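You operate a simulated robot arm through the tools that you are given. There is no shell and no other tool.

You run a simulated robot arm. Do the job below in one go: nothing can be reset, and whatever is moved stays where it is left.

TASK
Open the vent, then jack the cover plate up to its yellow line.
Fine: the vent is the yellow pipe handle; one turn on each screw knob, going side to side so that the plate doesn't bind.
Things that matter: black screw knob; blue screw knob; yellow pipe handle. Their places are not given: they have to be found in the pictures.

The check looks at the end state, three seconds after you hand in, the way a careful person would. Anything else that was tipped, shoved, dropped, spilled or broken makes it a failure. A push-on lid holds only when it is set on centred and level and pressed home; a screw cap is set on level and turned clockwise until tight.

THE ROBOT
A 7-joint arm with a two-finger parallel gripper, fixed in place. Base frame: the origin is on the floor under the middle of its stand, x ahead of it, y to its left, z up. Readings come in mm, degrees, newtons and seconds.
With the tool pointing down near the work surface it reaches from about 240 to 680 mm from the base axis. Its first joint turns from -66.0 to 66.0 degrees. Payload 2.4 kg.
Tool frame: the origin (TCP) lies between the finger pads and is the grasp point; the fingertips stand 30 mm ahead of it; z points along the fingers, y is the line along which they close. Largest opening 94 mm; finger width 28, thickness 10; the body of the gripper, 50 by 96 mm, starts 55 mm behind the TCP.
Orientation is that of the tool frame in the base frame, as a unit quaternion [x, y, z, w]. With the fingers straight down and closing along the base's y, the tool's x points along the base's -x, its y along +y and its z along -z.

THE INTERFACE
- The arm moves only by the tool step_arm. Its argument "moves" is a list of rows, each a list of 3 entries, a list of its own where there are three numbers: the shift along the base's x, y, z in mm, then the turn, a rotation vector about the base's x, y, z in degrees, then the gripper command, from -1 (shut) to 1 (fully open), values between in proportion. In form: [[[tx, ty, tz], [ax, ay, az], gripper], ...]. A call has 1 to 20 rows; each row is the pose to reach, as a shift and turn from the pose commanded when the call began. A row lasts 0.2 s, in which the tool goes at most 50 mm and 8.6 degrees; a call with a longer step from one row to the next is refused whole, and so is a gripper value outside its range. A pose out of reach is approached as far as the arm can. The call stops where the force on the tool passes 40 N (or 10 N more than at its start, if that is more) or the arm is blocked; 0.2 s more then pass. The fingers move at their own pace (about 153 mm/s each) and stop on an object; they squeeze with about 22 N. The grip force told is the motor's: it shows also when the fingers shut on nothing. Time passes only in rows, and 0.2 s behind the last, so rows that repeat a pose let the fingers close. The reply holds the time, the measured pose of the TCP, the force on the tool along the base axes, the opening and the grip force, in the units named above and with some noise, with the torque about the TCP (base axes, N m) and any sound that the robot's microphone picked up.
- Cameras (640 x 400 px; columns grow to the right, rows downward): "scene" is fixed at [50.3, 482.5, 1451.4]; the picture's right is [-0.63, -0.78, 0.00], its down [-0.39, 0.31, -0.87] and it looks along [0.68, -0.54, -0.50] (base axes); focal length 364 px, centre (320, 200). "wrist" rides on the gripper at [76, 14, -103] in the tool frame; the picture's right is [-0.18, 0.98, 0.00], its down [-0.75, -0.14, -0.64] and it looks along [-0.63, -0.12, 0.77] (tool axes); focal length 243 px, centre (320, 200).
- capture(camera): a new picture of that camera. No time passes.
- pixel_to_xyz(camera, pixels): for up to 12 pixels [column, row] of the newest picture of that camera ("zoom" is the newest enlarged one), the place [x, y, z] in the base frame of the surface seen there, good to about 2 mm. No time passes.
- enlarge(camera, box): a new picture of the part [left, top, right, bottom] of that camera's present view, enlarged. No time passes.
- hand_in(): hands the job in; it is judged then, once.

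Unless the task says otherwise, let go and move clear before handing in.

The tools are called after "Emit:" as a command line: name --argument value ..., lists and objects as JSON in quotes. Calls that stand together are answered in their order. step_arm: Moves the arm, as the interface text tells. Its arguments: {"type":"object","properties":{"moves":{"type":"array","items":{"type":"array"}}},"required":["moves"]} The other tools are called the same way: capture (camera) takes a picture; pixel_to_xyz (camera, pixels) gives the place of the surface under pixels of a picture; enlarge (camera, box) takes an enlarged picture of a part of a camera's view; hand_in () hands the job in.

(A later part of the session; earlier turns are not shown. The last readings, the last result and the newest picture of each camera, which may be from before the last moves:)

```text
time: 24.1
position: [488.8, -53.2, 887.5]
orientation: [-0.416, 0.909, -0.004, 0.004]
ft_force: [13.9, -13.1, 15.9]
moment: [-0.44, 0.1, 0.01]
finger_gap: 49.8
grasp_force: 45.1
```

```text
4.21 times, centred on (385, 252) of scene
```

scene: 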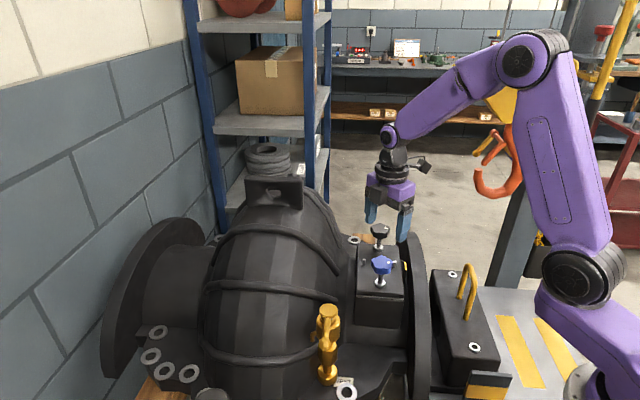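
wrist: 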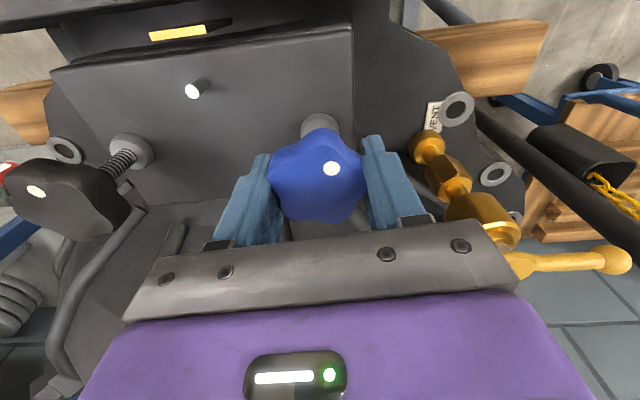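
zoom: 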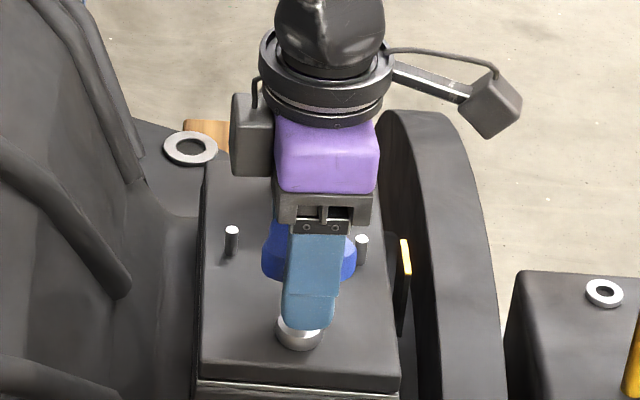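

The knob turned with the gripper, since the dot keeps its place between the pads. The upward reaction of about 16 N hints that the knob is rising. I'll measure the plate near both knobs to see whether it went up or down.

Emit:
pixel_to_xyz --camera "zoom" --pixels '[[230, 340], [250, 300], [370, 320], [380, 350], [240, 280], [215, 200], [232, 230], [361, 240], [404, 260]]'

Emit:
pixel_to_xyz --camera "wrist" --pixels '[[180, 27], [195, 91], [250, 90], [120, 110], [300, 60], [330, 60], [35, 192], [150, 60]]'

Emit:
enlarge --camera "scene" --box '[355, 260, 415, 310]'

```text
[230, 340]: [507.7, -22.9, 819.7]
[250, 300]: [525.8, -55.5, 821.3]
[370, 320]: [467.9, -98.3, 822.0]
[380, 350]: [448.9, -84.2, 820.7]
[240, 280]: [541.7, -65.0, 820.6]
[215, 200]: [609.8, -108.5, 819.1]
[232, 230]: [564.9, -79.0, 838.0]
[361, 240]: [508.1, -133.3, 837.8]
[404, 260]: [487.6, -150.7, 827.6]
```

```text
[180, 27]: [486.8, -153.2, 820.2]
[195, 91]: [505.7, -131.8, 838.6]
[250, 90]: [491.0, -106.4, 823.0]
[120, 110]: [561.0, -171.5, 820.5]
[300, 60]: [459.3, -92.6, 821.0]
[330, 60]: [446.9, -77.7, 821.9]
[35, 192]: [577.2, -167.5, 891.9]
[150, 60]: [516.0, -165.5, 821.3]
```

```text
8.00 times, centred on (385, 285) of scene
```

zoom: 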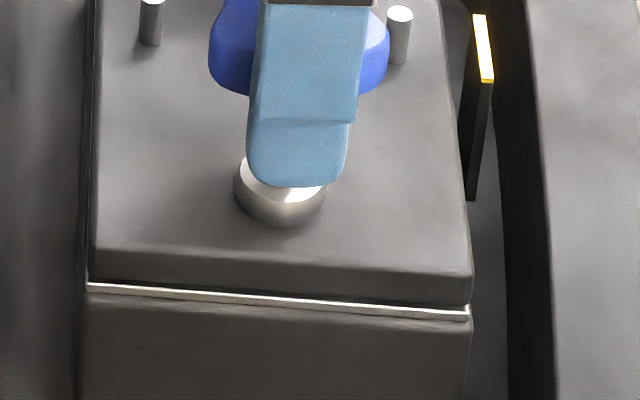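

The plate height is unchanged within measuring error, as expected for 30°. The side force pattern says the knob axis is about 2 mm toward -y from my TCP. I'll correct for that, let z follow slightly, and finish the first quarter turn.

Emit:
step_arm --moves '[[[-0.3, -1.2, 0.3], [0, 0, 0], -1], [[-0.3, -2.3, 0.5], [0, 0, -3], -1], [[-0.3, -2.3, 0.5], [0, 0, -9], -1], [[-0.4, -2.3, 0.6], [0, 0, -15], -1], [[-0.4, -2.4, 0.7], [0, 0, -21], -1], [[-0.5, -2.4, 0.8], [0, 0, -27], -1], [[-0.5, -2.4, 0.9], [0, 0, -33], -1], [[-0.6, -2.5, 1.0], [0, 0, -39], -1], [[-0.6, -2.5, 1.1], [0, 0, -45], -1], [[-0.7, -2.5, 1.2], [0, 0, -51], -1], [[-0.7, -2.5, 1.3], [0, 0, -57], -1], [[-0.8, -2.5, 1.4], [0, 0, -60], -1], [[-0.8, -2.5, 1.4], [0, 0, -60], -1]]'

Emit:
capture --camera "wrist"

Emit:
enlarge --camera "scene" --box '[355, 260, 415, 310]'

```text
time: 26.9
position: [487.1, -55.6, 888.4]
orientation: [0.094, 0.996, -0.003, 0.004]
ft_force: [22.2, -15.8, -27.2]
moment: [-0.08, -0.47, -0.01]
finger_gap: 49.3
grasp_force: 44.7
```

```text
taken
```

wrist: 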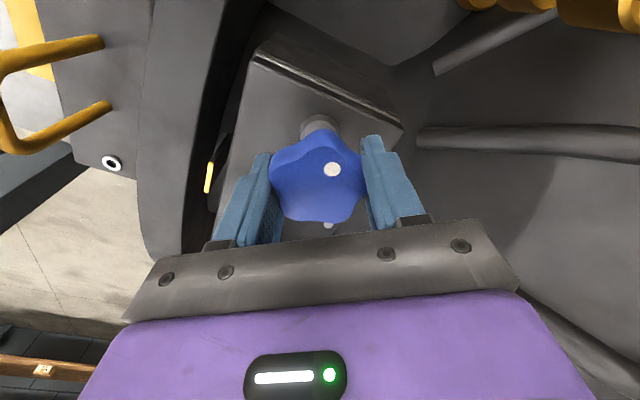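

```text
8.00 times, centred on (385, 285) of scene
```

zoom: 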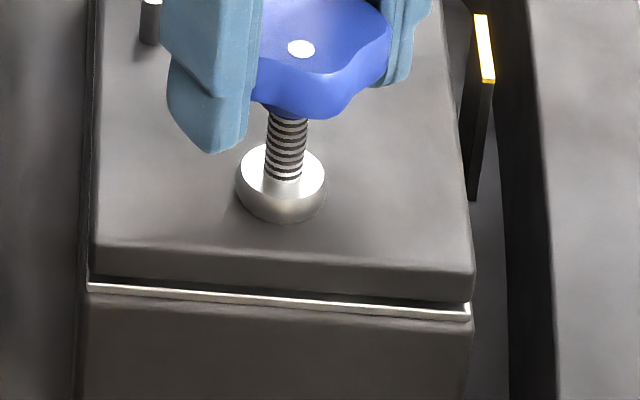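

The knob has turned 90° (yaw 79.4° → -10.8°). A dark gap now shows above the bright seam at zoom (95,280)–(465,305), so clockwise does lift the plate. I'll unload, open, lift and move over the black knob.

Emit:
step_arm --moves '[[[0, 0.5, -1], [0, 0, 0], -1], [[0, 0.5, -1], [0, 0, 0], 0], [[0, 0.5, -1], [0, 0, 0], 0.8], [[0, 0.5, -1], [0, 0, 0], 0.8], [[0, 0, 30], [0, 0, 0], 0.8], [[0, 0, 70], [0, 0, 8], 0.8], [[10, -10, 110], [0, 0, 16], 0.8], [[20, -20, 122], [0, 0, 24], 0.8], [[35, -35, 122], [0, 0, 32], 0.8], [[50, -50, 122], [0, 0, 40], 0.8], [[65, -65, 122], [0, 0, 48], 0.8], [[80, -80, 122], [0, 0, 56], 0.8], [[97, -98, 122], [0, 0, 64], 0.8], [[97, -98, 122], [0, 0, 72], 0.8], [[97, -98, 122], [0, 0, 80], 0.8], [[97, -98, 122], [0, 0, 88], 0.8], [[97, -98, 122], [0, 0, 88], 0.8]]'

Emit:
capture --camera "wrist"

Emit:
capture --camera "scene"

```text
time: 30.5
position: [581.9, -151.8, 1012.2]
orientation: [-0.626, 0.78, -0.001, 0.003]
ft_force: [0.2, 0.0, 0.2]
moment: [-0.02, 0.01, -0.02]
finger_gap: 84.6
grasp_force: 0.1
```

```text
taken
```

wrist: 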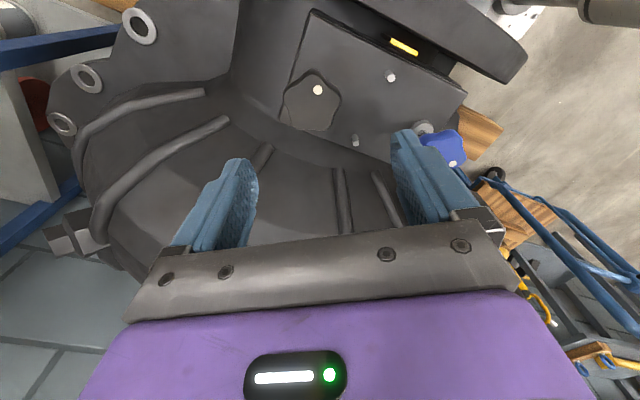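

```text
taken
```

scene: 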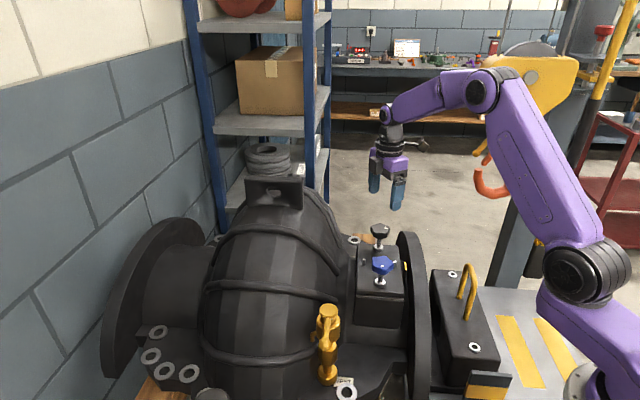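

The arm is over the black knob (wrist (312,100)) and about 100 mm clear of the hook. I'll measure this knob's lobes and centre.

Emit:
enlarge --camera "wrist" --box '[272, 62, 352, 140]'

Emit:
enlarge --camera "scene" --box '[345, 215, 425, 310]'

```text
5.13 times, centred on (312, 101) of wrist
```

zoom: 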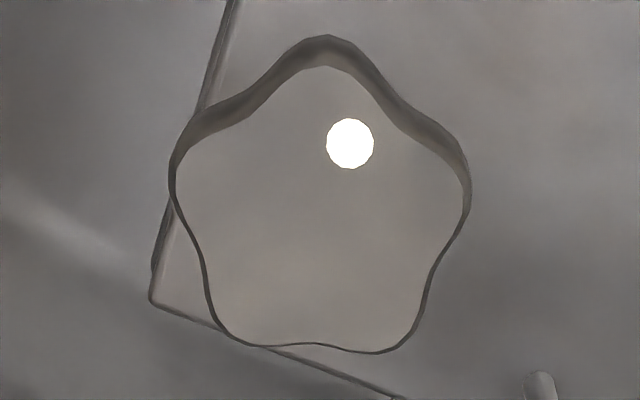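

```text
4.21 times, centred on (385, 262) of scene
```

zoom: 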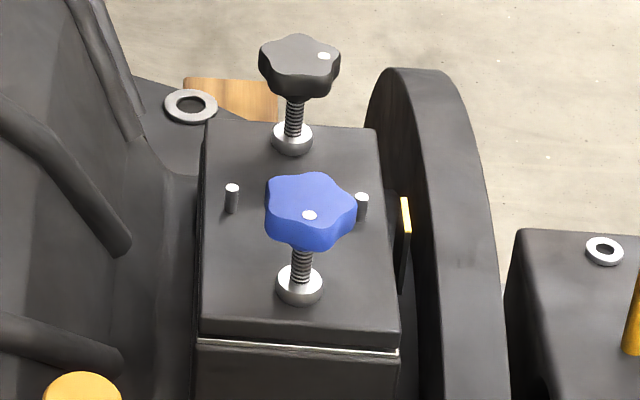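

I'll convert those outline points (slightly inside the rim) to base coordinates.

Emit:
pixel_to_xyz --camera "wrist" --pixels '[[312.6, 76], [338.8, 99], [326, 128.8], [297, 127.5], [285.2, 95.5], [317.8, 89.9], [312, 104]]'

Emit:
pixel_to_xyz --camera "zoom" --pixels '[[309, 215], [345, 190], [350, 210], [320, 175], [272, 182], [270, 215], [325, 56], [263, 45], [338, 50], [300, 85], [298, 38], [310, 200]]'

```text
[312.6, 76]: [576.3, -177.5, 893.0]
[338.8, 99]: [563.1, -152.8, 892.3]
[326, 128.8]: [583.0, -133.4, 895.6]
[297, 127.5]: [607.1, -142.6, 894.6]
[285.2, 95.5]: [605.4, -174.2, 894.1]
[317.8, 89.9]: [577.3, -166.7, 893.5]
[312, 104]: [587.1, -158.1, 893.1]
```

```text
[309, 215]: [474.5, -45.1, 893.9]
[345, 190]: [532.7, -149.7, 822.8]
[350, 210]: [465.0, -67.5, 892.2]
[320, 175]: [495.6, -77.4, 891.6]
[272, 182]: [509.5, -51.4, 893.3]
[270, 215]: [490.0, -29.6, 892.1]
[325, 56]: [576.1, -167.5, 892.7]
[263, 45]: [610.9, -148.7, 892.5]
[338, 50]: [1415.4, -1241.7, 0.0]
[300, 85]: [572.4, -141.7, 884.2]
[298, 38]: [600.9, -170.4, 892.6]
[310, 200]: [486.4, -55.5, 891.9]
```

The black knob is centred at about (587,-156), its top at 893 and lobes near 29°+72k. I'll align to yaw 83°, move over the centre and descend to just above it.

Emit:
step_arm --moves '[[[4.4, -3.1, 0], [0, 0, 5.5], 0.8], [[4.4, -3.1, -35], [0, 0, 5.5], 0.8], [[4.4, -3.1, -65], [0, 0, 5.5], 0.8], [[4.4, -3.1, -80], [0, 0, 5.5], 0.8], [[4.4, -3.1, -80], [0, 0, 5.5], 0.8]]'

Emit:
capture --camera "wrist"

Emit:
enlarge --camera "scene" --box '[345, 195, 425, 290]'

```text
time: 31.7
position: [587.2, -158.8, 931.0]
orientation: [-0.662, 0.749, -0.002, 0.002]
ft_force: [-0.2, 0.6, -0.3]
moment: [0.02, 0.0, 0.05]
finger_gap: 84.9
grasp_force: 0.0
```

```text
taken
```

wrist: 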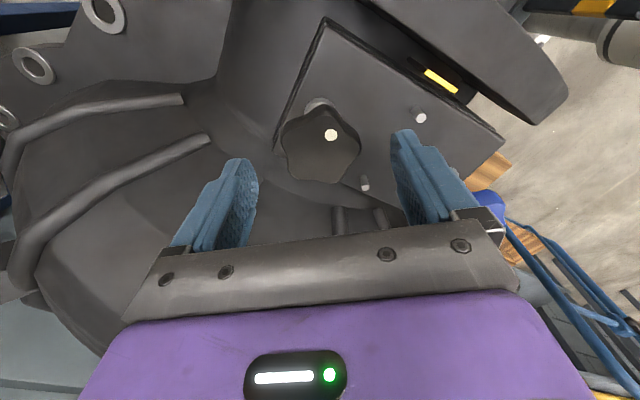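

```text
4.21 times, centred on (385, 242) of scene
```

zoom: 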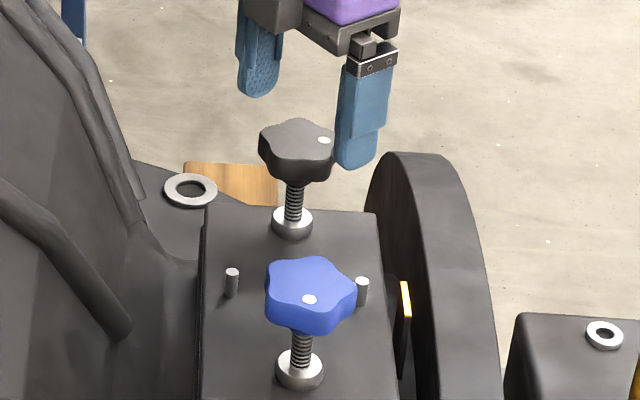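

The knob appears centred between the open fingers, spanning wrist columns 281–360. I'll descend 44 mm, close on the black knob and read the side force.

Emit:
step_arm --moves '[[[0, 0, -15], [0, 0, 0], 0.8], [[0, 0, -30], [0, 0, 0], 0.8], [[0, 0, -44], [0, 0, 0], 0.8], [[0, 0, -44], [0, 0, 0], 0.4], [[0, 0, -44], [0, 0, 0], 0.1], [[0, 0, -44], [0, 0, 0], -0.2], [[0, 0, -44], [0, 0, 0], -1], [[0, 0, -44], [0, 0, 0], -1]]'

Emit:
capture --camera "wrist"

Emit:
enlarge --camera "scene" --box '[345, 195, 425, 290]'

```text
time: 33.5
position: [588.9, -157.1, 887.4]
orientation: [-0.662, 0.75, -0.002, 0.004]
ft_force: [5.7, -1.1, -4.8]
moment: [-0.09, -0.27, -0.01]
finger_gap: 49.4
grasp_force: 44.7
```

```text
taken
```

wrist: 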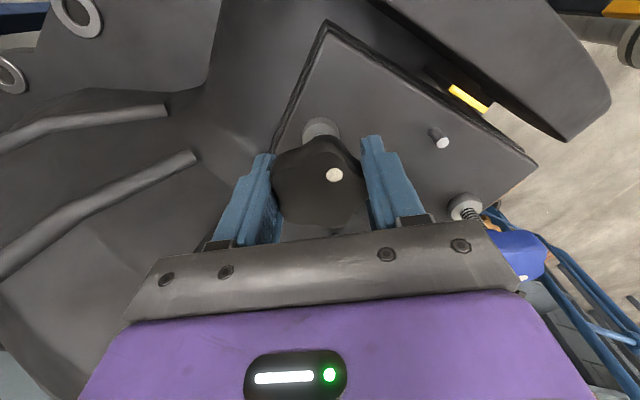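

```text
4.21 times, centred on (385, 242) of scene
```

zoom: 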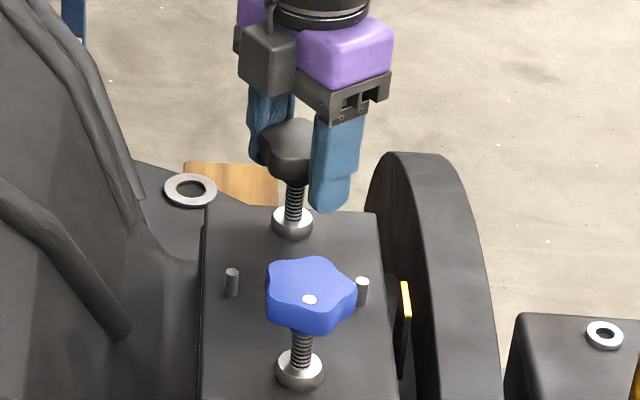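

The grip is good: gap 49.4 mm, side load only 5.7 N. I'll turn the black knob clockwise the first 90° of its half turn, which keeps the two sides within a quarter turn of each other.

Emit:
step_arm --moves '[[[0.3, 0, 0], [0, 0, -3], -1], [[0.3, 0, 0], [0, 0, -9], -1], [[0.3, 0, 0], [0, 0, -15], -1], [[0.3, 0, 0], [0, 0, -21], -1], [[0.3, 0, 0], [0, 0, -27], -1], [[0.3, 0, 0], [0, 0, -33], -1], [[0.3, 0, 0], [0, 0, -39], -1], [[0.3, 0, 0], [0, 0, -45], -1], [[0.3, 0, 0], [0, 0, -45], -1]]'

Emit:
capture --camera "wrist"

```text
time: 35.5
position: [587.2, -157.5, 886.2]
orientation: [-0.323, 0.946, -0.004, 0.004]
ft_force: [20.4, -13.6, -5.6]
moment: [-0.3, 0.48, -0.07]
finger_gap: 49.7
grasp_force: 44.7
```

```text
taken
```

wrist: 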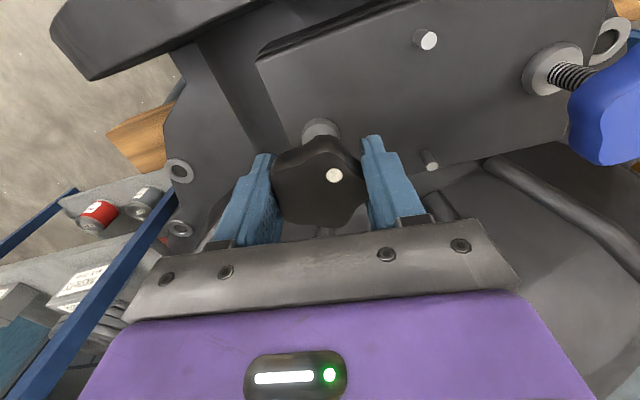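

The knob is turning with the gripper. The force pattern (20,-14 N) again shows the axis about 1.8 mm toward -y of my TCP, the same systematic offset as before. I'll follow the corrected arc for the next 90°.

Emit:
step_arm --moves '[[[0.6, -0.6, 0], [0, 0, 0], -1], [[1.1, -1.2, 0], [0, 0, -3], -1], [[1.1, -1.4, 0], [0, 0, -9], -1], [[1.1, -1.6, 0], [0, 0, -15], -1], [[1.1, -1.8, 0], [0, 0, -21], -1], [[1.1, -2.0, 0], [0, 0, -27], -1], [[1.1, -2.2, 0], [0, 0, -33], -1], [[1.1, -2.4, 0], [0, 0, -39], -1], [[1.0, -2.6, 0], [0, 0, -45], -1], [[0.9, -2.8, 0], [0, 0, -51], -1], [[0.8, -3.0, 0], [0, 0, -57], -1], [[0.7, -3.1, 0], [0, 0, -63], -1], [[0.5, -3.3, 0], [0, 0, -69], -1], [[0.3, -3.4, 0], [0, 0, -75], -1], [[0.2, -3.5, 0], [0, 0, -81], -1], [[0, -3.6, 0], [0, 0, -87], -1], [[0, -3.6, 0], [0, 0, -90], -1], [[0, -3.6, 0], [0, 0, -90], -1]]'

Emit:
capture --camera "wrist"

```text
time: 39.3
position: [588.1, -156.6, 886.2]
orientation: [0.438, 0.899, -0.002, 0.001]
ft_force: [13.2, 16.7, 4.5]
moment: [0.01, -0.61, -0.04]
finger_gap: 49.3
grasp_force: 44.8
```

```text
taken
```

wrist: 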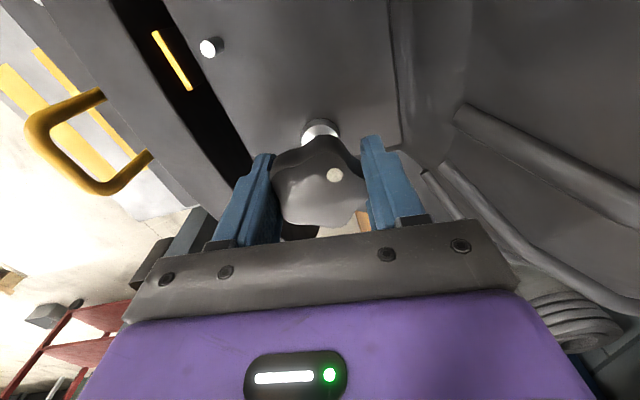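

The grip still holds and the dot is fixed between the pads. The side force has flipped, so I overcorrected by about 1.4 mm. I'll refit the axis and complete the last 45° of the half turn.

Emit:
step_arm --moves '[[[0.9, 0, 0], [0, 0, 0], -1], [[1.7, 0, 0], [0, 0, -3], -1], [[1.6, -0.1, 0], [0, 0, -9], -1], [[1.4, -0.2, 0], [0, 0, -15], -1], [[1.2, -0.3, 0], [0, 0, -21], -1], [[1.0, -0.4, 0], [0, 0, -27], -1], [[0.8, -0.5, 0], [0, 0, -33], -1], [[0.6, -0.6, 0], [0, 0, -39], -1], [[0.4, -0.7, 0], [0, 0, -45], -1], [[0.4, -0.7, 0], [0, 0, -45], -1]]'

Emit:
capture --camera "wrist"

Emit:
enlarge --camera "scene" --box '[345, 205, 425, 310]'

```text
time: 41.5
position: [588.0, -157.1, 886.0]
orientation: [0.749, 0.663, -0.002, -0.001]
ft_force: [11.4, 16.2, 0.3]
moment: [0.19, -0.35, 0.0]
finger_gap: 49.6
grasp_force: 45.2
```

```text
taken
```

wrist: 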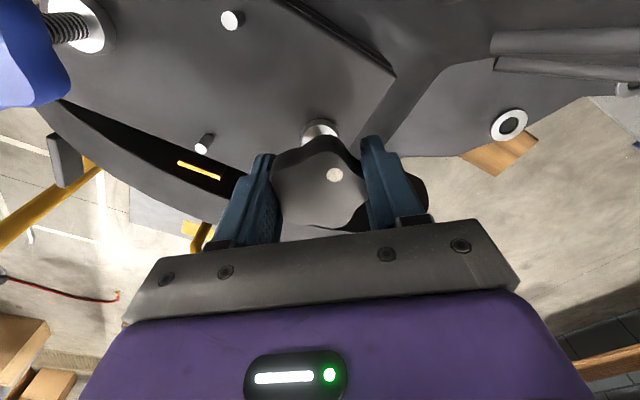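

```text
3.81 times, centred on (385, 258) of scene
```

zoom: 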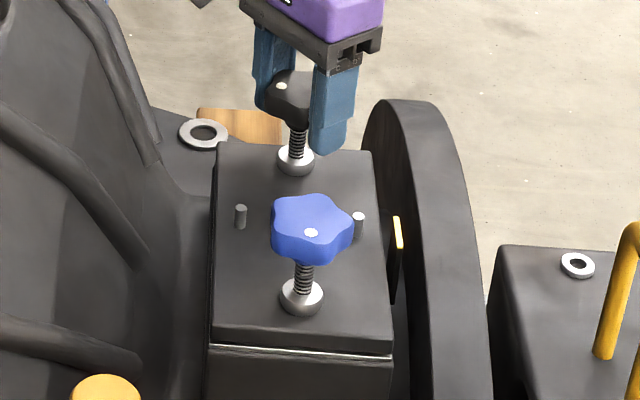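

The black knob has completed a half turn (yaw now -97°), and its dot shows on the opposite side at zoom (282,86). I'll check plate heights near both screws before releasing.

Emit:
pixel_to_xyz --camera "zoom" --pixels '[[230, 160], [355, 165], [260, 160], [345, 185], [230, 310], [375, 330], [250, 270], [360, 300], [398, 232], [399, 247], [358, 214], [240, 206]]'

Emit:
pixel_to_xyz --camera "wrist" --pixels '[[200, 170], [180, 163], [150, 100], [250, 60], [340, 60], [280, 100], [204, 144], [231, 20], [370, 90]]'

```text
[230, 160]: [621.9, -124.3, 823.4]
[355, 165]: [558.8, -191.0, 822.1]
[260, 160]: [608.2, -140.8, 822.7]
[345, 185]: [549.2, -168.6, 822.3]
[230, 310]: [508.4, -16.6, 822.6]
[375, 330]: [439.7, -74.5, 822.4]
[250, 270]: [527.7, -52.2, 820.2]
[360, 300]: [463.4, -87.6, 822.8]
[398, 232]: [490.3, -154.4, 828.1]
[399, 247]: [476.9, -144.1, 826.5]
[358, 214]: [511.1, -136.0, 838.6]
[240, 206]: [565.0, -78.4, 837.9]
```

```text
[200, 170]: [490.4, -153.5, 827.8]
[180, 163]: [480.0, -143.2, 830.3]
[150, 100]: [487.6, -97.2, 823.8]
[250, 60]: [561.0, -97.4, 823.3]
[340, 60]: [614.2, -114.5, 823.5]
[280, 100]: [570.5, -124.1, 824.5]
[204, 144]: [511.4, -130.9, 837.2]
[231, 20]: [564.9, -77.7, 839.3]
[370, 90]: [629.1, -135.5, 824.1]
```

Plate points now read about 822–824, up from about 820.7, and the fixed pins are unchanged at 838. So the plate is rising about 6 mm per turn and nearly level. I'll release the black knob, lift, and go back to blue while unwinding the yaw.

Emit:
step_arm --moves '[[[0, 0, 0], [0, 0, 0], 0], [[0, 0, 0], [0, 0, 0], 0.8], [[0, 0, 0], [0, 0, 0], 0.8], [[0, 0, 35], [0, 0, 0], 0.8], [[0, 0, 75], [0, 0, 0], 0.8], [[-7, 7, 75], [0, 0, 8.4], 0.8], [[-14, 14, 75], [0, 0, 16.8], 0.8], [[-21, 21, 75], [0, 0, 25.2], 0.8], [[-28, 28, 75], [0, 0, 33.6], 0.8], [[-35, 36, 75], [0, 0, 42], 0.8], [[-42, 43, 75], [0, 0, 50.4], 0.8], [[-49, 50, 75], [0, 0, 58.8], 0.8], [[-56, 57, 75], [0, 0, 67.2], 0.8], [[-63, 65, 75], [0, 0, 75.6], 0.8], [[-70, 72, 75], [0, 0, 84], 0.8], [[-77, 79, 75], [0, 0, 92.4], 0.8], [[-84, 86, 75], [0, 0, 100.8], 0.8], [[-91, 93, 75], [0, 0, 109.2], 0.8], [[-98, 100, 75], [0, 0, 117.6], 0.8], [[-102.2, 105, 75], [0, 0, 126], 0.8]]'

Emit:
step_arm --moves '[[[0, 0, 0], [0, 0, 8.5], 0.8], [[0, 0, 0], [0, 0, 17], 0.8], [[0, 0, 0], [0, 0, 25.5], 0.8], [[0, 0, 0], [0, 0, 34], 0.8], [[0, 0, 0], [0, 0, 42.5], 0.8], [[0, 0, 0], [0, 0, 51], 0.8], [[0, 0, 0], [0, 0, 59.6], 0.8], [[0, 0, 0], [0, 0, 68.2], 0.8], [[0, 0, 0], [0, 0, 68.2], 0.8]]'

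Emit:
capture --camera "wrist"

Emit:
enlarge --camera "scene" --box '[345, 205, 425, 310]'

```text
time: 45.7
position: [483.4, -53.4, 961.8]
orientation: [-0.252, 0.968, -0.003, 0.001]
ft_force: [-0.4, -0.1, -0.2]
moment: [-0.01, -0.03, 0.01]
finger_gap: 84.6
grasp_force: 0.0
```

```text
time: 47.7
position: [486.4, -54.2, 961.4]
orientation: [0.75, -0.661, 0.001, -0.003]
ft_force: [0.4, 1.0, 0.2]
moment: [-0.01, 0.03, 0.0]
finger_gap: 84.4
grasp_force: 0.1
```

```text
taken
```

wrist: 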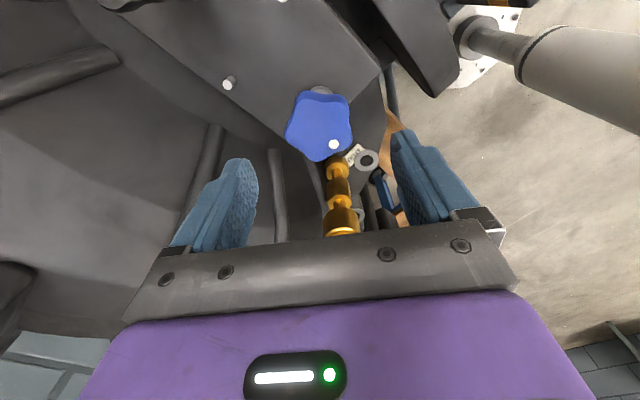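

```text
3.81 times, centred on (385, 258) of scene
```

zoom: 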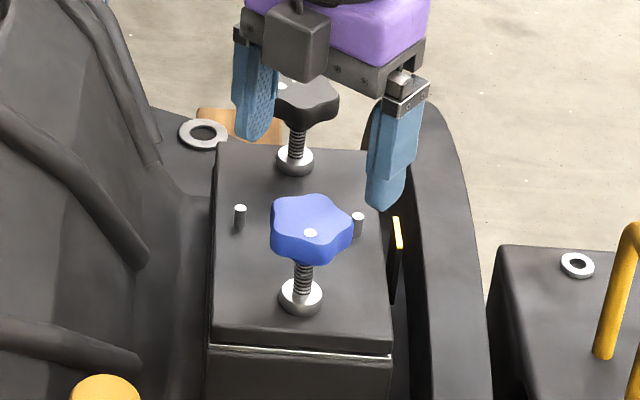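

Yaw is 97.2° over the blue knob, and the wrist view shows it centred (columns 286–353). I'll descend 75 mm and close.

Emit:
step_arm --moves '[[[0, 0, -25], [0, 0, 0], 0.8], [[0, 0, -45], [0, 0, 0], 0.8], [[0, 0, -60], [0, 0, 0], 0.8], [[0, 0, -75], [0, 0, 0], 0.8], [[0, 0, -75], [0, 0, 0], 0.4], [[0, 0, -75], [0, 0, 0], 0.1], [[0, 0, -75], [0, 0, 0], -0.2], [[0, 0, -75], [0, 0, 0], -1], [[0, 0, -75], [0, 0, 0], -1]]'

Emit:
capture --camera "wrist"

```text
time: 49.7
position: [486.7, -54.4, 885.2]
orientation: [0.75, -0.662, 0.002, -0.004]
ft_force: [10.1, 0.2, -9.6]
moment: [-0.17, -0.55, 0.02]
finger_gap: 49.6
grasp_force: 45.4
```

```text
taken
```

wrist: 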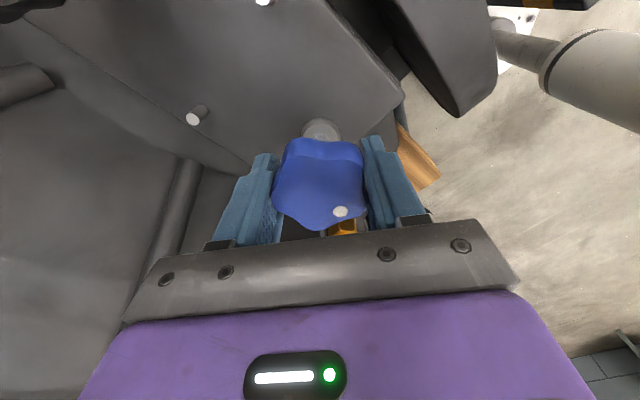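

The grip is fine (gap 49.6 mm, about 10 N in +x). I'll turn the first 45° clockwise with a small +x correction.

Emit:
step_arm --moves '[[[0.6, 0, 0], [0, 0, -3], -1], [[0.6, 0, 0], [0, 0, -9], -1], [[0.6, 0, 0], [0, 0, -15], -1], [[0.6, -0.1, 0], [0, 0, -21], -1], [[0.6, -0.1, 0], [0, 0, -27], -1], [[0.6, -0.1, 0], [0, 0, -33], -1], [[0.6, -0.2, 0], [0, 0, -39], -1], [[0.6, -0.2, 0], [0, 0, -45], -1], [[0.6, -0.2, 0], [0, 0, -45], -1]]'

Emit:
capture --camera "wrist"

```text
time: 50.7
position: [487.3, -54.6, 885.1]
orientation: [-0.622, 0.783, -0.003, 0.003]
ft_force: [3.2, -0.7, -8.8]
moment: [-0.22, -0.33, 0.02]
finger_gap: 49.5
grasp_force: 45.3
stopped in row 5: the force on the tool passed its limit at 42 N (the readings are from after the stop); the commanded pose is now the measured one
```

```text
taken
```

wrist: 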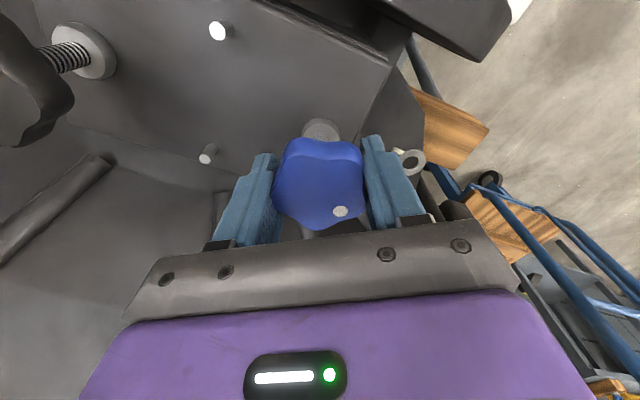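

It stopped at 42 N after 20° of turn (yaw 76.9°), and the load has since relaxed to a few newtons with the grip unchanged. I'll continue in smaller, slower steps to see how the force builds.

Emit:
step_arm --moves '[[[0, 0, 0], [0, 0, -3], -1], [[0, 0, 0], [0, 0, -6], -1], [[0, 0, 0], [0, 0, -9], -1], [[0, 0, 0], [0, 0, -12], -1], [[0, 0, 0], [0, 0, -12], -1]]'

Emit:
enlarge --camera "scene" --box '[345, 205, 425, 310]'

```text
time: 51.9
position: [485.7, -54.9, 885.6]
orientation: [-0.536, 0.844, -0.003, 0.005]
ft_force: [16.4, -5.5, -8.3]
moment: [-0.25, 0.02, 0.0]
finger_gap: 49.5
grasp_force: 45.1
```

```text
3.81 times, centred on (385, 258) of scene
```

zoom: 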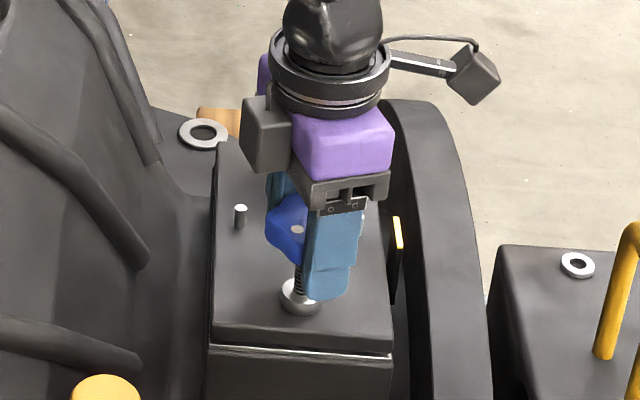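

The side load is 17 N along the closing axis, so I'll shift about 1.1 mm (+1.0,-0.5) and continue clockwise another 45°.

Emit:
step_arm --moves '[[[0.5, -0.3, 0], [0, 0, 0], -1], [[1.0, -0.5, 0], [0, 0, -3], -1], [[1.0, -0.6, 0], [0, 0, -8], -1], [[1.0, -0.7, 0], [0, 0, -13], -1], [[1.0, -0.8, 0], [0, 0, -18], -1], [[1.0, -0.9, 0], [0, 0, -23], -1], [[1.0, -1.0, 0], [0, 0, -28], -1], [[0.9, -1.1, 0], [0, 0, -33], -1], [[0.9, -1.2, 0], [0, 0, -38], -1], [[0.9, -1.3, 0], [0, 0, -43], -1], [[0.9, -1.3, 0], [0, 0, -43], -1]]'

Emit:
capture --camera "wrist"

```text
time: 54.3
position: [487.3, -55.1, 886.0]
orientation: [-0.192, 0.981, -0.003, 0.003]
ft_force: [9.4, 19.9, 6.7]
moment: [-0.04, 0.14, -0.06]
finger_gap: 49.7
grasp_force: 45.2
```

```text
taken
```

wrist: 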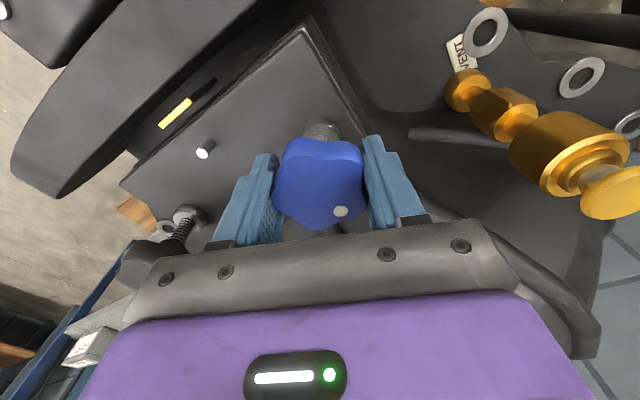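

The grip is solid at yaw 22° (75° turned). Side loads (9,20 N) call for about +0.6 x and +1.3 y. I'll correct and turn another 45°.

Emit:
step_arm --moves '[[[0.3, 0.7, 0], [0, 0, 0], -1], [[0.55, 1.3, 0], [0, 0, -3], -1], [[0.5, 1.3, 0], [0, 0, -8], -1], [[0.4, 1.2, 0], [0, 0, -13], -1], [[0.4, 1.2, 0], [0, 0, -18], -1], [[0.3, 1.1, 0], [0, 0, -23], -1], [[0.2, 1.1, 0], [0, 0, -28], -1], [[0.2, 1.0, 0], [0, 0, -33], -1], [[0.1, 1.0, 0], [0, 0, -38], -1], [[0.05, 0.95, 0], [0, 0, -45], -1], [[0.05, 0.95, 0], [0, 0, -45], -1]]'

```text
time: 56.7
position: [487.8, -55.6, 885.5]
orientation: [0.201, 0.98, -0.003, 0.0]
ft_force: [7.4, 8.3, -17.5]
moment: [-0.41, -0.96, -0.06]
finger_gap: 49.3
grasp_force: 45.6
```

Yaw is -23° and the loads are moderate, with a slight downward pull of 17 N. I'll lower by 0.5 mm and finish the remaining 60° of the half turn.

Emit:
step_arm --moves '[[[0.25, 0.6, -0.5], [0, 0, 0], -1], [[0.25, 0.6, -0.5], [0, 0, -4], -1], [[0.2, 0.5, -0.5], [0, 0, -9], -1], [[0.2, 0.5, -0.5], [0, 0, -14], -1], [[0.15, 0.45, -0.5], [0, 0, -19], -1], [[0.1, 0.4, -0.5], [0, 0, -24], -1], [[0.1, 0.4, -0.5], [0, 0, -29], -1], [[0, 0.35, -0.5], [0, 0, -34], -1], [[0, 0.3, -0.5], [0, 0, -39], -1], [[-0.1, 0.3, -0.5], [0, 0, -44], -1], [[-0.1, 0.3, -0.5], [0, 0, -49], -1], [[-0.2, 0.3, -0.5], [0, 0, -54], -1], [[-0.2, 0.3, -0.5], [0, 0, -59.6], -1], [[-0.2, 0.3, -0.5], [0, 0, -59.6], -1]]'

Emit:
capture --camera "wrist"

Emit:
enlarge --camera "scene" --box '[345, 205, 425, 310]'

```text
time: 59.7
position: [486.1, -54.6, 885.8]
orientation: [0.661, 0.75, -0.003, -0.001]
ft_force: [-1.1, -9.0, 9.3]
moment: [0.21, 0.38, -0.02]
finger_gap: 49.4
grasp_force: 45.2
```

```text
taken
```

wrist: 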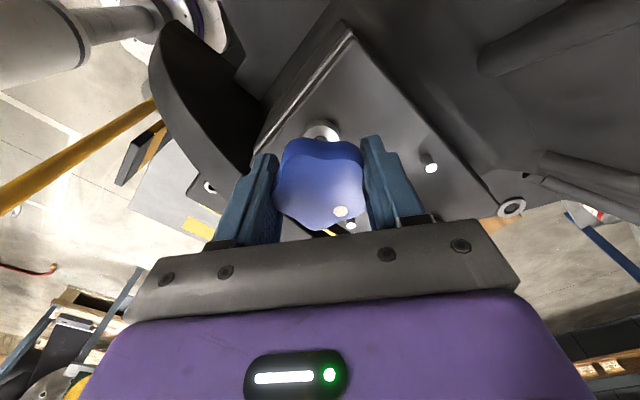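

```text
3.81 times, centred on (385, 258) of scene
```

zoom: 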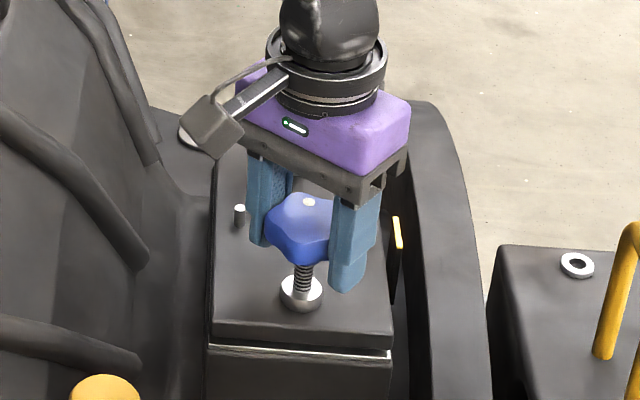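

Blue is now at three quarters of a turn (yaw -82.8°), with the grip intact. I'll release it, lift, and go back to the black knob for its second half turn.

Emit:
step_arm --moves '[[[0, 0, 0], [0, 0, 0], 0], [[0, 0, 0], [0, 0, 0], 0.8], [[0, 0, 0], [0, 0, 0], 0.8], [[0, 0, 35], [0, 0, 0], 0.8], [[0, 0, 75], [0, 0, 0], 0.8], [[7, -7, 75], [0, 0, 8.4], 0.8], [[14, -14, 75], [0, 0, 16.8], 0.8], [[21, -21, 75], [0, 0, 25.2], 0.8], [[28, -28, 75], [0, 0, 33.6], 0.8], [[35, -35, 75], [0, 0, 42], 0.8], [[42, -42, 75], [0, 0, 50.4], 0.8], [[49, -49, 75], [0, 0, 58.8], 0.8], [[56, -56, 75], [0, 0, 67.2], 0.8], [[63, -63, 75], [0, 0, 75.6], 0.8], [[70, -70, 75], [0, 0, 84], 0.8], [[77, -77, 75], [0, 0, 92.4], 0.8], [[84, -84, 75], [0, 0, 100.8], 0.8], [[91, -91, 75], [0, 0, 109.2], 0.8], [[97, -98, 75], [0, 0, 117.6], 0.8], [[102.5, -103.2, 75], [0, 0, 126], 0.8]]'

Emit:
step_arm --moves '[[[0, 0, 0], [0, 0, 8], 0.8], [[0, 0, 0], [0, 0, 16], 0.8], [[0, 0, 0], [0, 0, 24], 0.8], [[0, 0, 0], [0, 0, 32], 0.8], [[0, 0, 0], [0, 0, 39.8], 0.8], [[0, 0, 0], [0, 0, 39.8], 0.8]]'

Emit:
capture --camera "wrist"

Emit:
enlarge --camera "scene" --box '[345, 205, 425, 310]'

```text
time: 63.9
position: [590.1, -158.4, 960.7]
orientation: [-0.371, 0.929, -0.003, 0.002]
ft_force: [-0.2, 0.5, -0.2]
moment: [-0.01, -0.03, 0.0]
finger_gap: 84.7
grasp_force: 0.0
```

```text
time: 65.3
position: [590.0, -158.2, 960.2]
orientation: [-0.664, 0.747, -0.002, 0.003]
ft_force: [0.6, 0.1, -0.8]
moment: [-0.02, 0.0, 0.05]
finger_gap: 84.5
grasp_force: 0.0
```

```text
taken
```

wrist: 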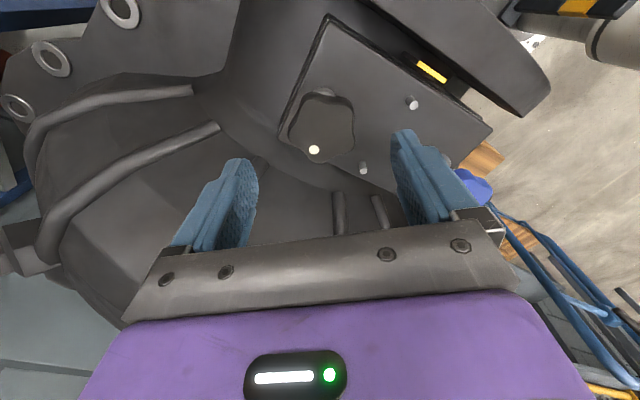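

```text
3.81 times, centred on (385, 258) of scene
```

zoom: 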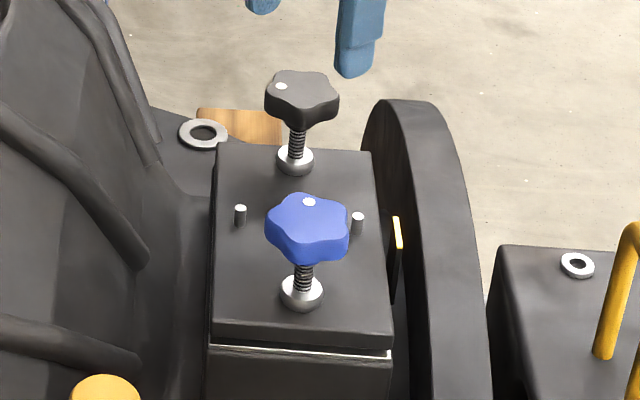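

I'm over black again at yaw 83°. Readings (590,-158) against the earlier gripped position (588,-157), plus the knob showing 3 px right of centre, say shift by (-1.5,+1). Then descend and close.

Emit:
step_arm --moves '[[[-1.5, 1, -25], [0, 0, 0], 0.8], [[-1.5, 1, -45], [0, 0, 0], 0.8], [[-1.5, 1, -60], [0, 0, 0], 0.8], [[-1.5, 1, -75], [0, 0, 0], 0.8], [[-1.5, 1, -75], [0, 0, 0], 0.4], [[-1.5, 1, -75], [0, 0, 0], 0.1], [[-1.5, 1, -75], [0, 0, 0], -0.2], [[-1.5, 1, -75], [0, 0, 0], -1], [[-1.5, 1, -75], [0, 0, 0], -1]]'

Emit:
capture --camera "wrist"

```text
time: 67.3
position: [587.6, -157.3, 885.4]
orientation: [-0.664, 0.748, -0.002, 0.002]
ft_force: [3.5, 0.0, -4.5]
moment: [-0.05, -0.28, -0.01]
finger_gap: 49.4
grasp_force: 45.3
```

```text
taken
```

wrist: 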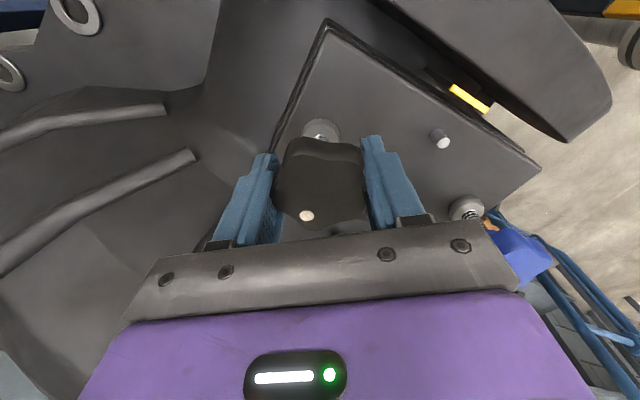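

The grip is good with only 3.5 N of side load. I'll turn the first 45° clockwise.

Emit:
step_arm --moves '[[[0.2, 0, 0], [0, 0, -3], -1], [[0.2, 0, 0], [0, 0, -8], -1], [[0.2, 0, 0], [0, 0, -13], -1], [[0.2, 0, 0], [0, 0, -18], -1], [[0.2, 0, 0], [0, 0, -23], -1], [[0.2, 0, 0], [0, 0, -28], -1], [[0.2, 0, 0], [0, 0, -33], -1], [[0.2, 0, 0], [0, 0, -38], -1], [[0.2, 0, 0], [0, 0, -43], -1], [[0.2, 0, 0], [0, 0, -45], -1], [[0.2, 0, 0], [0, 0, -45], -1]]'

```text
time: 69.7
position: [589.0, -156.8, 885.2]
orientation: [-0.326, 0.945, -0.002, 0.002]
ft_force: [0.4, 6.5, 10.4]
moment: [0.28, -0.34, -0.04]
finger_gap: 49.3
grasp_force: 44.9
```

Forces are low (0,6.5,10 N) at yaw 38°. I'll continue another 66° at the same centre.

Emit:
step_arm --moves '[[[0, 0.2, 0.2], [0, 0, -3], -1], [[0, 0.2, 0.2], [0, 0, -8], -1], [[0, 0.2, 0.2], [0, 0, -13], -1], [[0, 0.2, 0.2], [0, 0, -18], -1], [[0, 0.2, 0.2], [0, 0, -23], -1], [[0, 0.2, 0.2], [0, 0, -28], -1], [[0, 0.2, 0.2], [0, 0, -33], -1], [[0, 0.2, 0.2], [0, 0, -38], -1], [[0, 0.2, 0.2], [0, 0, -43], -1], [[0, 0.2, 0.2], [0, 0, -48], -1], [[0, 0.2, 0.2], [0, 0, -54], -1], [[0, 0.2, 0.2], [0, 0, -60], -1], [[0, 0.2, 0.2], [0, 0, -66], -1], [[0, 0.2, 0.2], [0, 0, -66], -1]]'

```text
time: 72.7
position: [588.4, -157.0, 885.6]
orientation: [0.241, 0.971, -0.004, 0.002]
ft_force: [10.8, 2.0, 5.2]
moment: [-0.4, -0.95, -0.06]
finger_gap: 49.4
grasp_force: 45.4
```

Yaw is -28° and loads are low. I'll finish the last 69° of black's full turn.

Emit:
step_arm --moves '[[[0.5, 0.1, 0], [0, 0, -3], -1], [[0.5, 0.1, 0], [0, 0, -8], -1], [[0.5, 0.1, 0], [0, 0, -13], -1], [[0.5, 0, 0], [0, 0, -18], -1], [[0.5, 0, 0], [0, 0, -23], -1], [[0.4, 0, 0], [0, 0, -28], -1], [[0.4, 0, 0], [0, 0, -33], -1], [[0.4, 0, 0], [0, 0, -38], -1], [[0.4, 0, 0], [0, 0, -43], -1], [[0.4, 0, 0], [0, 0, -48], -1], [[0.4, 0, 0], [0, 0, -53], -1], [[0.4, 0, 0], [0, 0, -58], -1], [[0.4, 0, 0], [0, 0, -63], -1], [[0.4, 0, 0], [0, 0, -69], -1], [[0.4, 0, 0], [0, 0, -69], -1]]'

Emit:
capture --camera "wrist"

Emit:
enlarge --camera "scene" --box '[345, 205, 425, 310]'

```text
time: 75.9
position: [588.7, -156.6, 885.9]
orientation: [0.749, 0.662, -0.003, -0.001]
ft_force: [13.6, -5.7, -7.2]
moment: [-0.31, -0.43, -0.05]
finger_gap: 49.5
grasp_force: 45.0
```

```text
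taken
```

wrist: 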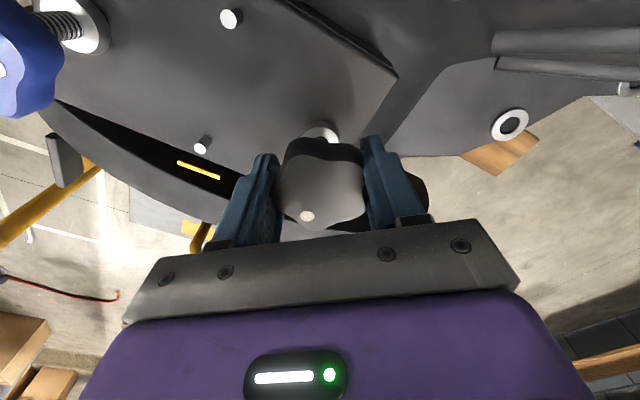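

```text
3.81 times, centred on (385, 258) of scene
```

zoom: 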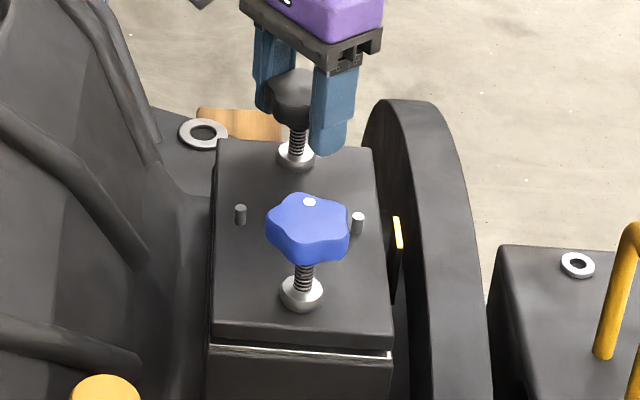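

The black knob has completed one full turn. I'll check plate heights before the last quarter turn on blue.

Emit:
pixel_to_xyz --camera "zoom" --pixels '[[230, 155], [355, 162], [262, 155], [345, 182], [230, 308], [375, 328], [250, 268], [360, 298], [398, 228], [399, 245], [358, 216], [240, 206]]'

Emit:
pixel_to_xyz --camera "wrist" --pixels '[[200, 170], [185, 165], [150, 100], [250, 60], [340, 60], [280, 100], [201, 144], [231, 18], [370, 90], [210, 120]]'

```text
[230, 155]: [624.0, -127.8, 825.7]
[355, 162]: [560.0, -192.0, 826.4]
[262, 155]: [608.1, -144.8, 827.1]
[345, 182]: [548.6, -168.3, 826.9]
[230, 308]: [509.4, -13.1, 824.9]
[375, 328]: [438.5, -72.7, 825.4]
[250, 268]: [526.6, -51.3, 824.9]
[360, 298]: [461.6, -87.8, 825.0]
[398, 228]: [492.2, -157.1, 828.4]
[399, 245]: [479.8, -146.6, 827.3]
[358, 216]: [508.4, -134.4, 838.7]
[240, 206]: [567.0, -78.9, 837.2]
```

```text
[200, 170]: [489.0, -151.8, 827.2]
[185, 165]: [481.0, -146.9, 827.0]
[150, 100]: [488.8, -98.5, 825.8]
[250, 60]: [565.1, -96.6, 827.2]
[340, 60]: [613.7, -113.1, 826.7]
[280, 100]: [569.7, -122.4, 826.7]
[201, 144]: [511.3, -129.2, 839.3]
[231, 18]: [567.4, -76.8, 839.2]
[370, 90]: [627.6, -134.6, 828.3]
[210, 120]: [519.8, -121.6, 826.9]
```

The black side is at about 826.8 and the blue side at about 825, with the line at about 827.5, so one more quarter turn on blue should level it. I'll release, lift and return to blue at yaw 25°.

Emit:
step_arm --moves '[[[0, 0, 0], [0, 0, 0], 0], [[0, 0, 0], [0, 0, 0], 0.8], [[0, 0, 0], [0, 0, 0], 0.8], [[0, 0, 35], [0, 0, 0], 0.8], [[0, 0, 75], [0, 0, 0], 0.8], [[-7, 7, 75], [0, 0, 8.15], 0.8], [[-14, 14, 75], [0, 0, 16.3], 0.8], [[-21, 21, 75], [0, 0, 24.45], 0.8], [[-28, 28, 75], [0, 0, 32.6], 0.8], [[-35, 35, 75], [0, 0, 40.75], 0.8], [[-42, 42, 75], [0, 0, 48.9], 0.8], [[-49, 49, 75], [0, 0, 57.05], 0.8], [[-56, 56, 75], [0, 0, 65.2], 0.8], [[-63, 63, 75], [0, 0, 73.35], 0.8], [[-70, 70, 75], [0, 0, 81.5], 0.8], [[-77, 77, 75], [0, 0, 89.65], 0.8], [[-84, 84, 75], [0, 0, 97.8], 0.8], [[-91, 91, 75], [0, 0, 105.95], 0.8], [[-97, 98, 75], [0, 0, 114.1], 0.8], [[-101.2, 102.3, 75], [0, 0, 122.2], 0.8]]'

Emit:
step_arm --moves '[[[0, 0, 0], [0, 0, 0], 0.8]]'

Emit:
capture --camera "wrist"

Emit:
enlarge --camera "scene" --box '[345, 205, 425, 310]'

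```text
time: 80.1
position: [485.2, -55.6, 961.5]
orientation: [-0.22, 0.975, -0.003, 0.002]
ft_force: [0.5, 0.6, 0.1]
moment: [0.01, 0.0, 0.04]
finger_gap: 84.7
grasp_force: 0.1
```

```text
time: 80.5
position: [484.6, -54.7, 960.0]
orientation: [-0.221, 0.975, -0.003, 0.002]
ft_force: [-0.4, 1.5, -0.1]
moment: [0.03, 0.01, -0.02]
finger_gap: 84.7
grasp_force: 0.0
```

```text
taken
```

wrist: 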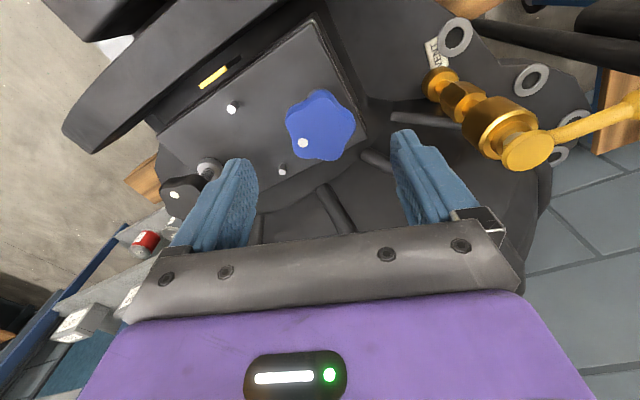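

```text
3.81 times, centred on (385, 258) of scene
```

zoom: 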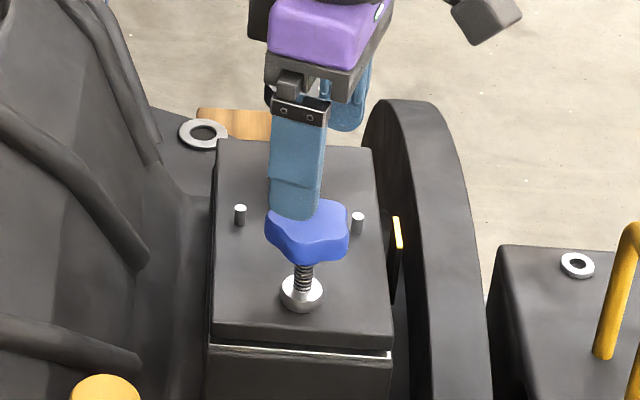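

The knob is well centred at wrist (320,125). I'll add +1 mm in x toward the earlier gripped mean, descend and close.

Emit:
step_arm --moves '[[[1, 0.2, -25], [0, 0, 0], 0.8], [[1, 0.2, -45], [0, 0, 0], 0.8], [[1, 0.2, -60], [0, 0, 0], 0.8], [[1, 0.2, -75], [0, 0, 0], 0.8], [[1, 0.2, -75], [0, 0, 0], 0.4], [[1, 0.2, -75], [0, 0, 0], 0.1], [[1, 0.2, -75], [0, 0, 0], -0.2], [[1, 0.2, -75], [0, 0, 0], -1], [[1, 0.2, -75], [0, 0, 0], -1]]'

Emit:
capture --camera "wrist"

```text
time: 82.5
position: [485.4, -56.1, 885.2]
orientation: [-0.219, 0.976, -0.003, 0.003]
ft_force: [4.5, -7.8, -10.7]
moment: [-0.01, -0.43, 0.0]
finger_gap: 49.5
grasp_force: 44.5
```

```text
taken
```

wrist: 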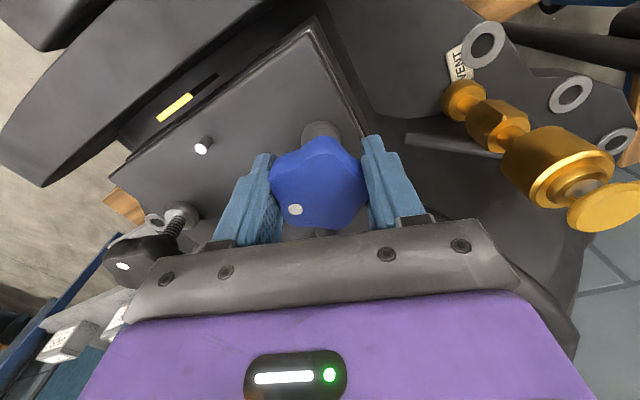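

The gap is 49.5 mm and the loads are light. I'll turn the first 45° of the final quarter with a small correction.

Emit:
step_arm --moves '[[[0.2, -0.4, -0.2], [0, 0, -3], -1], [[0.2, -0.4, -0.2], [0, 0, -8], -1], [[0.2, -0.4, -0.2], [0, 0, -13], -1], [[0.2, -0.4, -0.2], [0, 0, -18], -1], [[0.2, -0.4, -0.2], [0, 0, -23], -1], [[0.2, -0.4, -0.2], [0, 0, -28], -1], [[0.2, -0.4, -0.2], [0, 0, -33], -1], [[0.2, -0.4, -0.2], [0, 0, -38], -1], [[0.2, -0.4, -0.2], [0, 0, -43], -1], [[0.2, -0.4, -0.2], [0, 0, -45], -1], [[0.2, -0.4, -0.2], [0, 0, -45], -1]]'

```text
time: 84.9
position: [486.0, -54.6, 886.0]
orientation: [0.172, 0.985, -0.004, -0.002]
ft_force: [-16.5, -11.2, 8.6]
moment: [0.13, 0.91, -0.06]
finger_gap: 49.4
grasp_force: 45.0
```

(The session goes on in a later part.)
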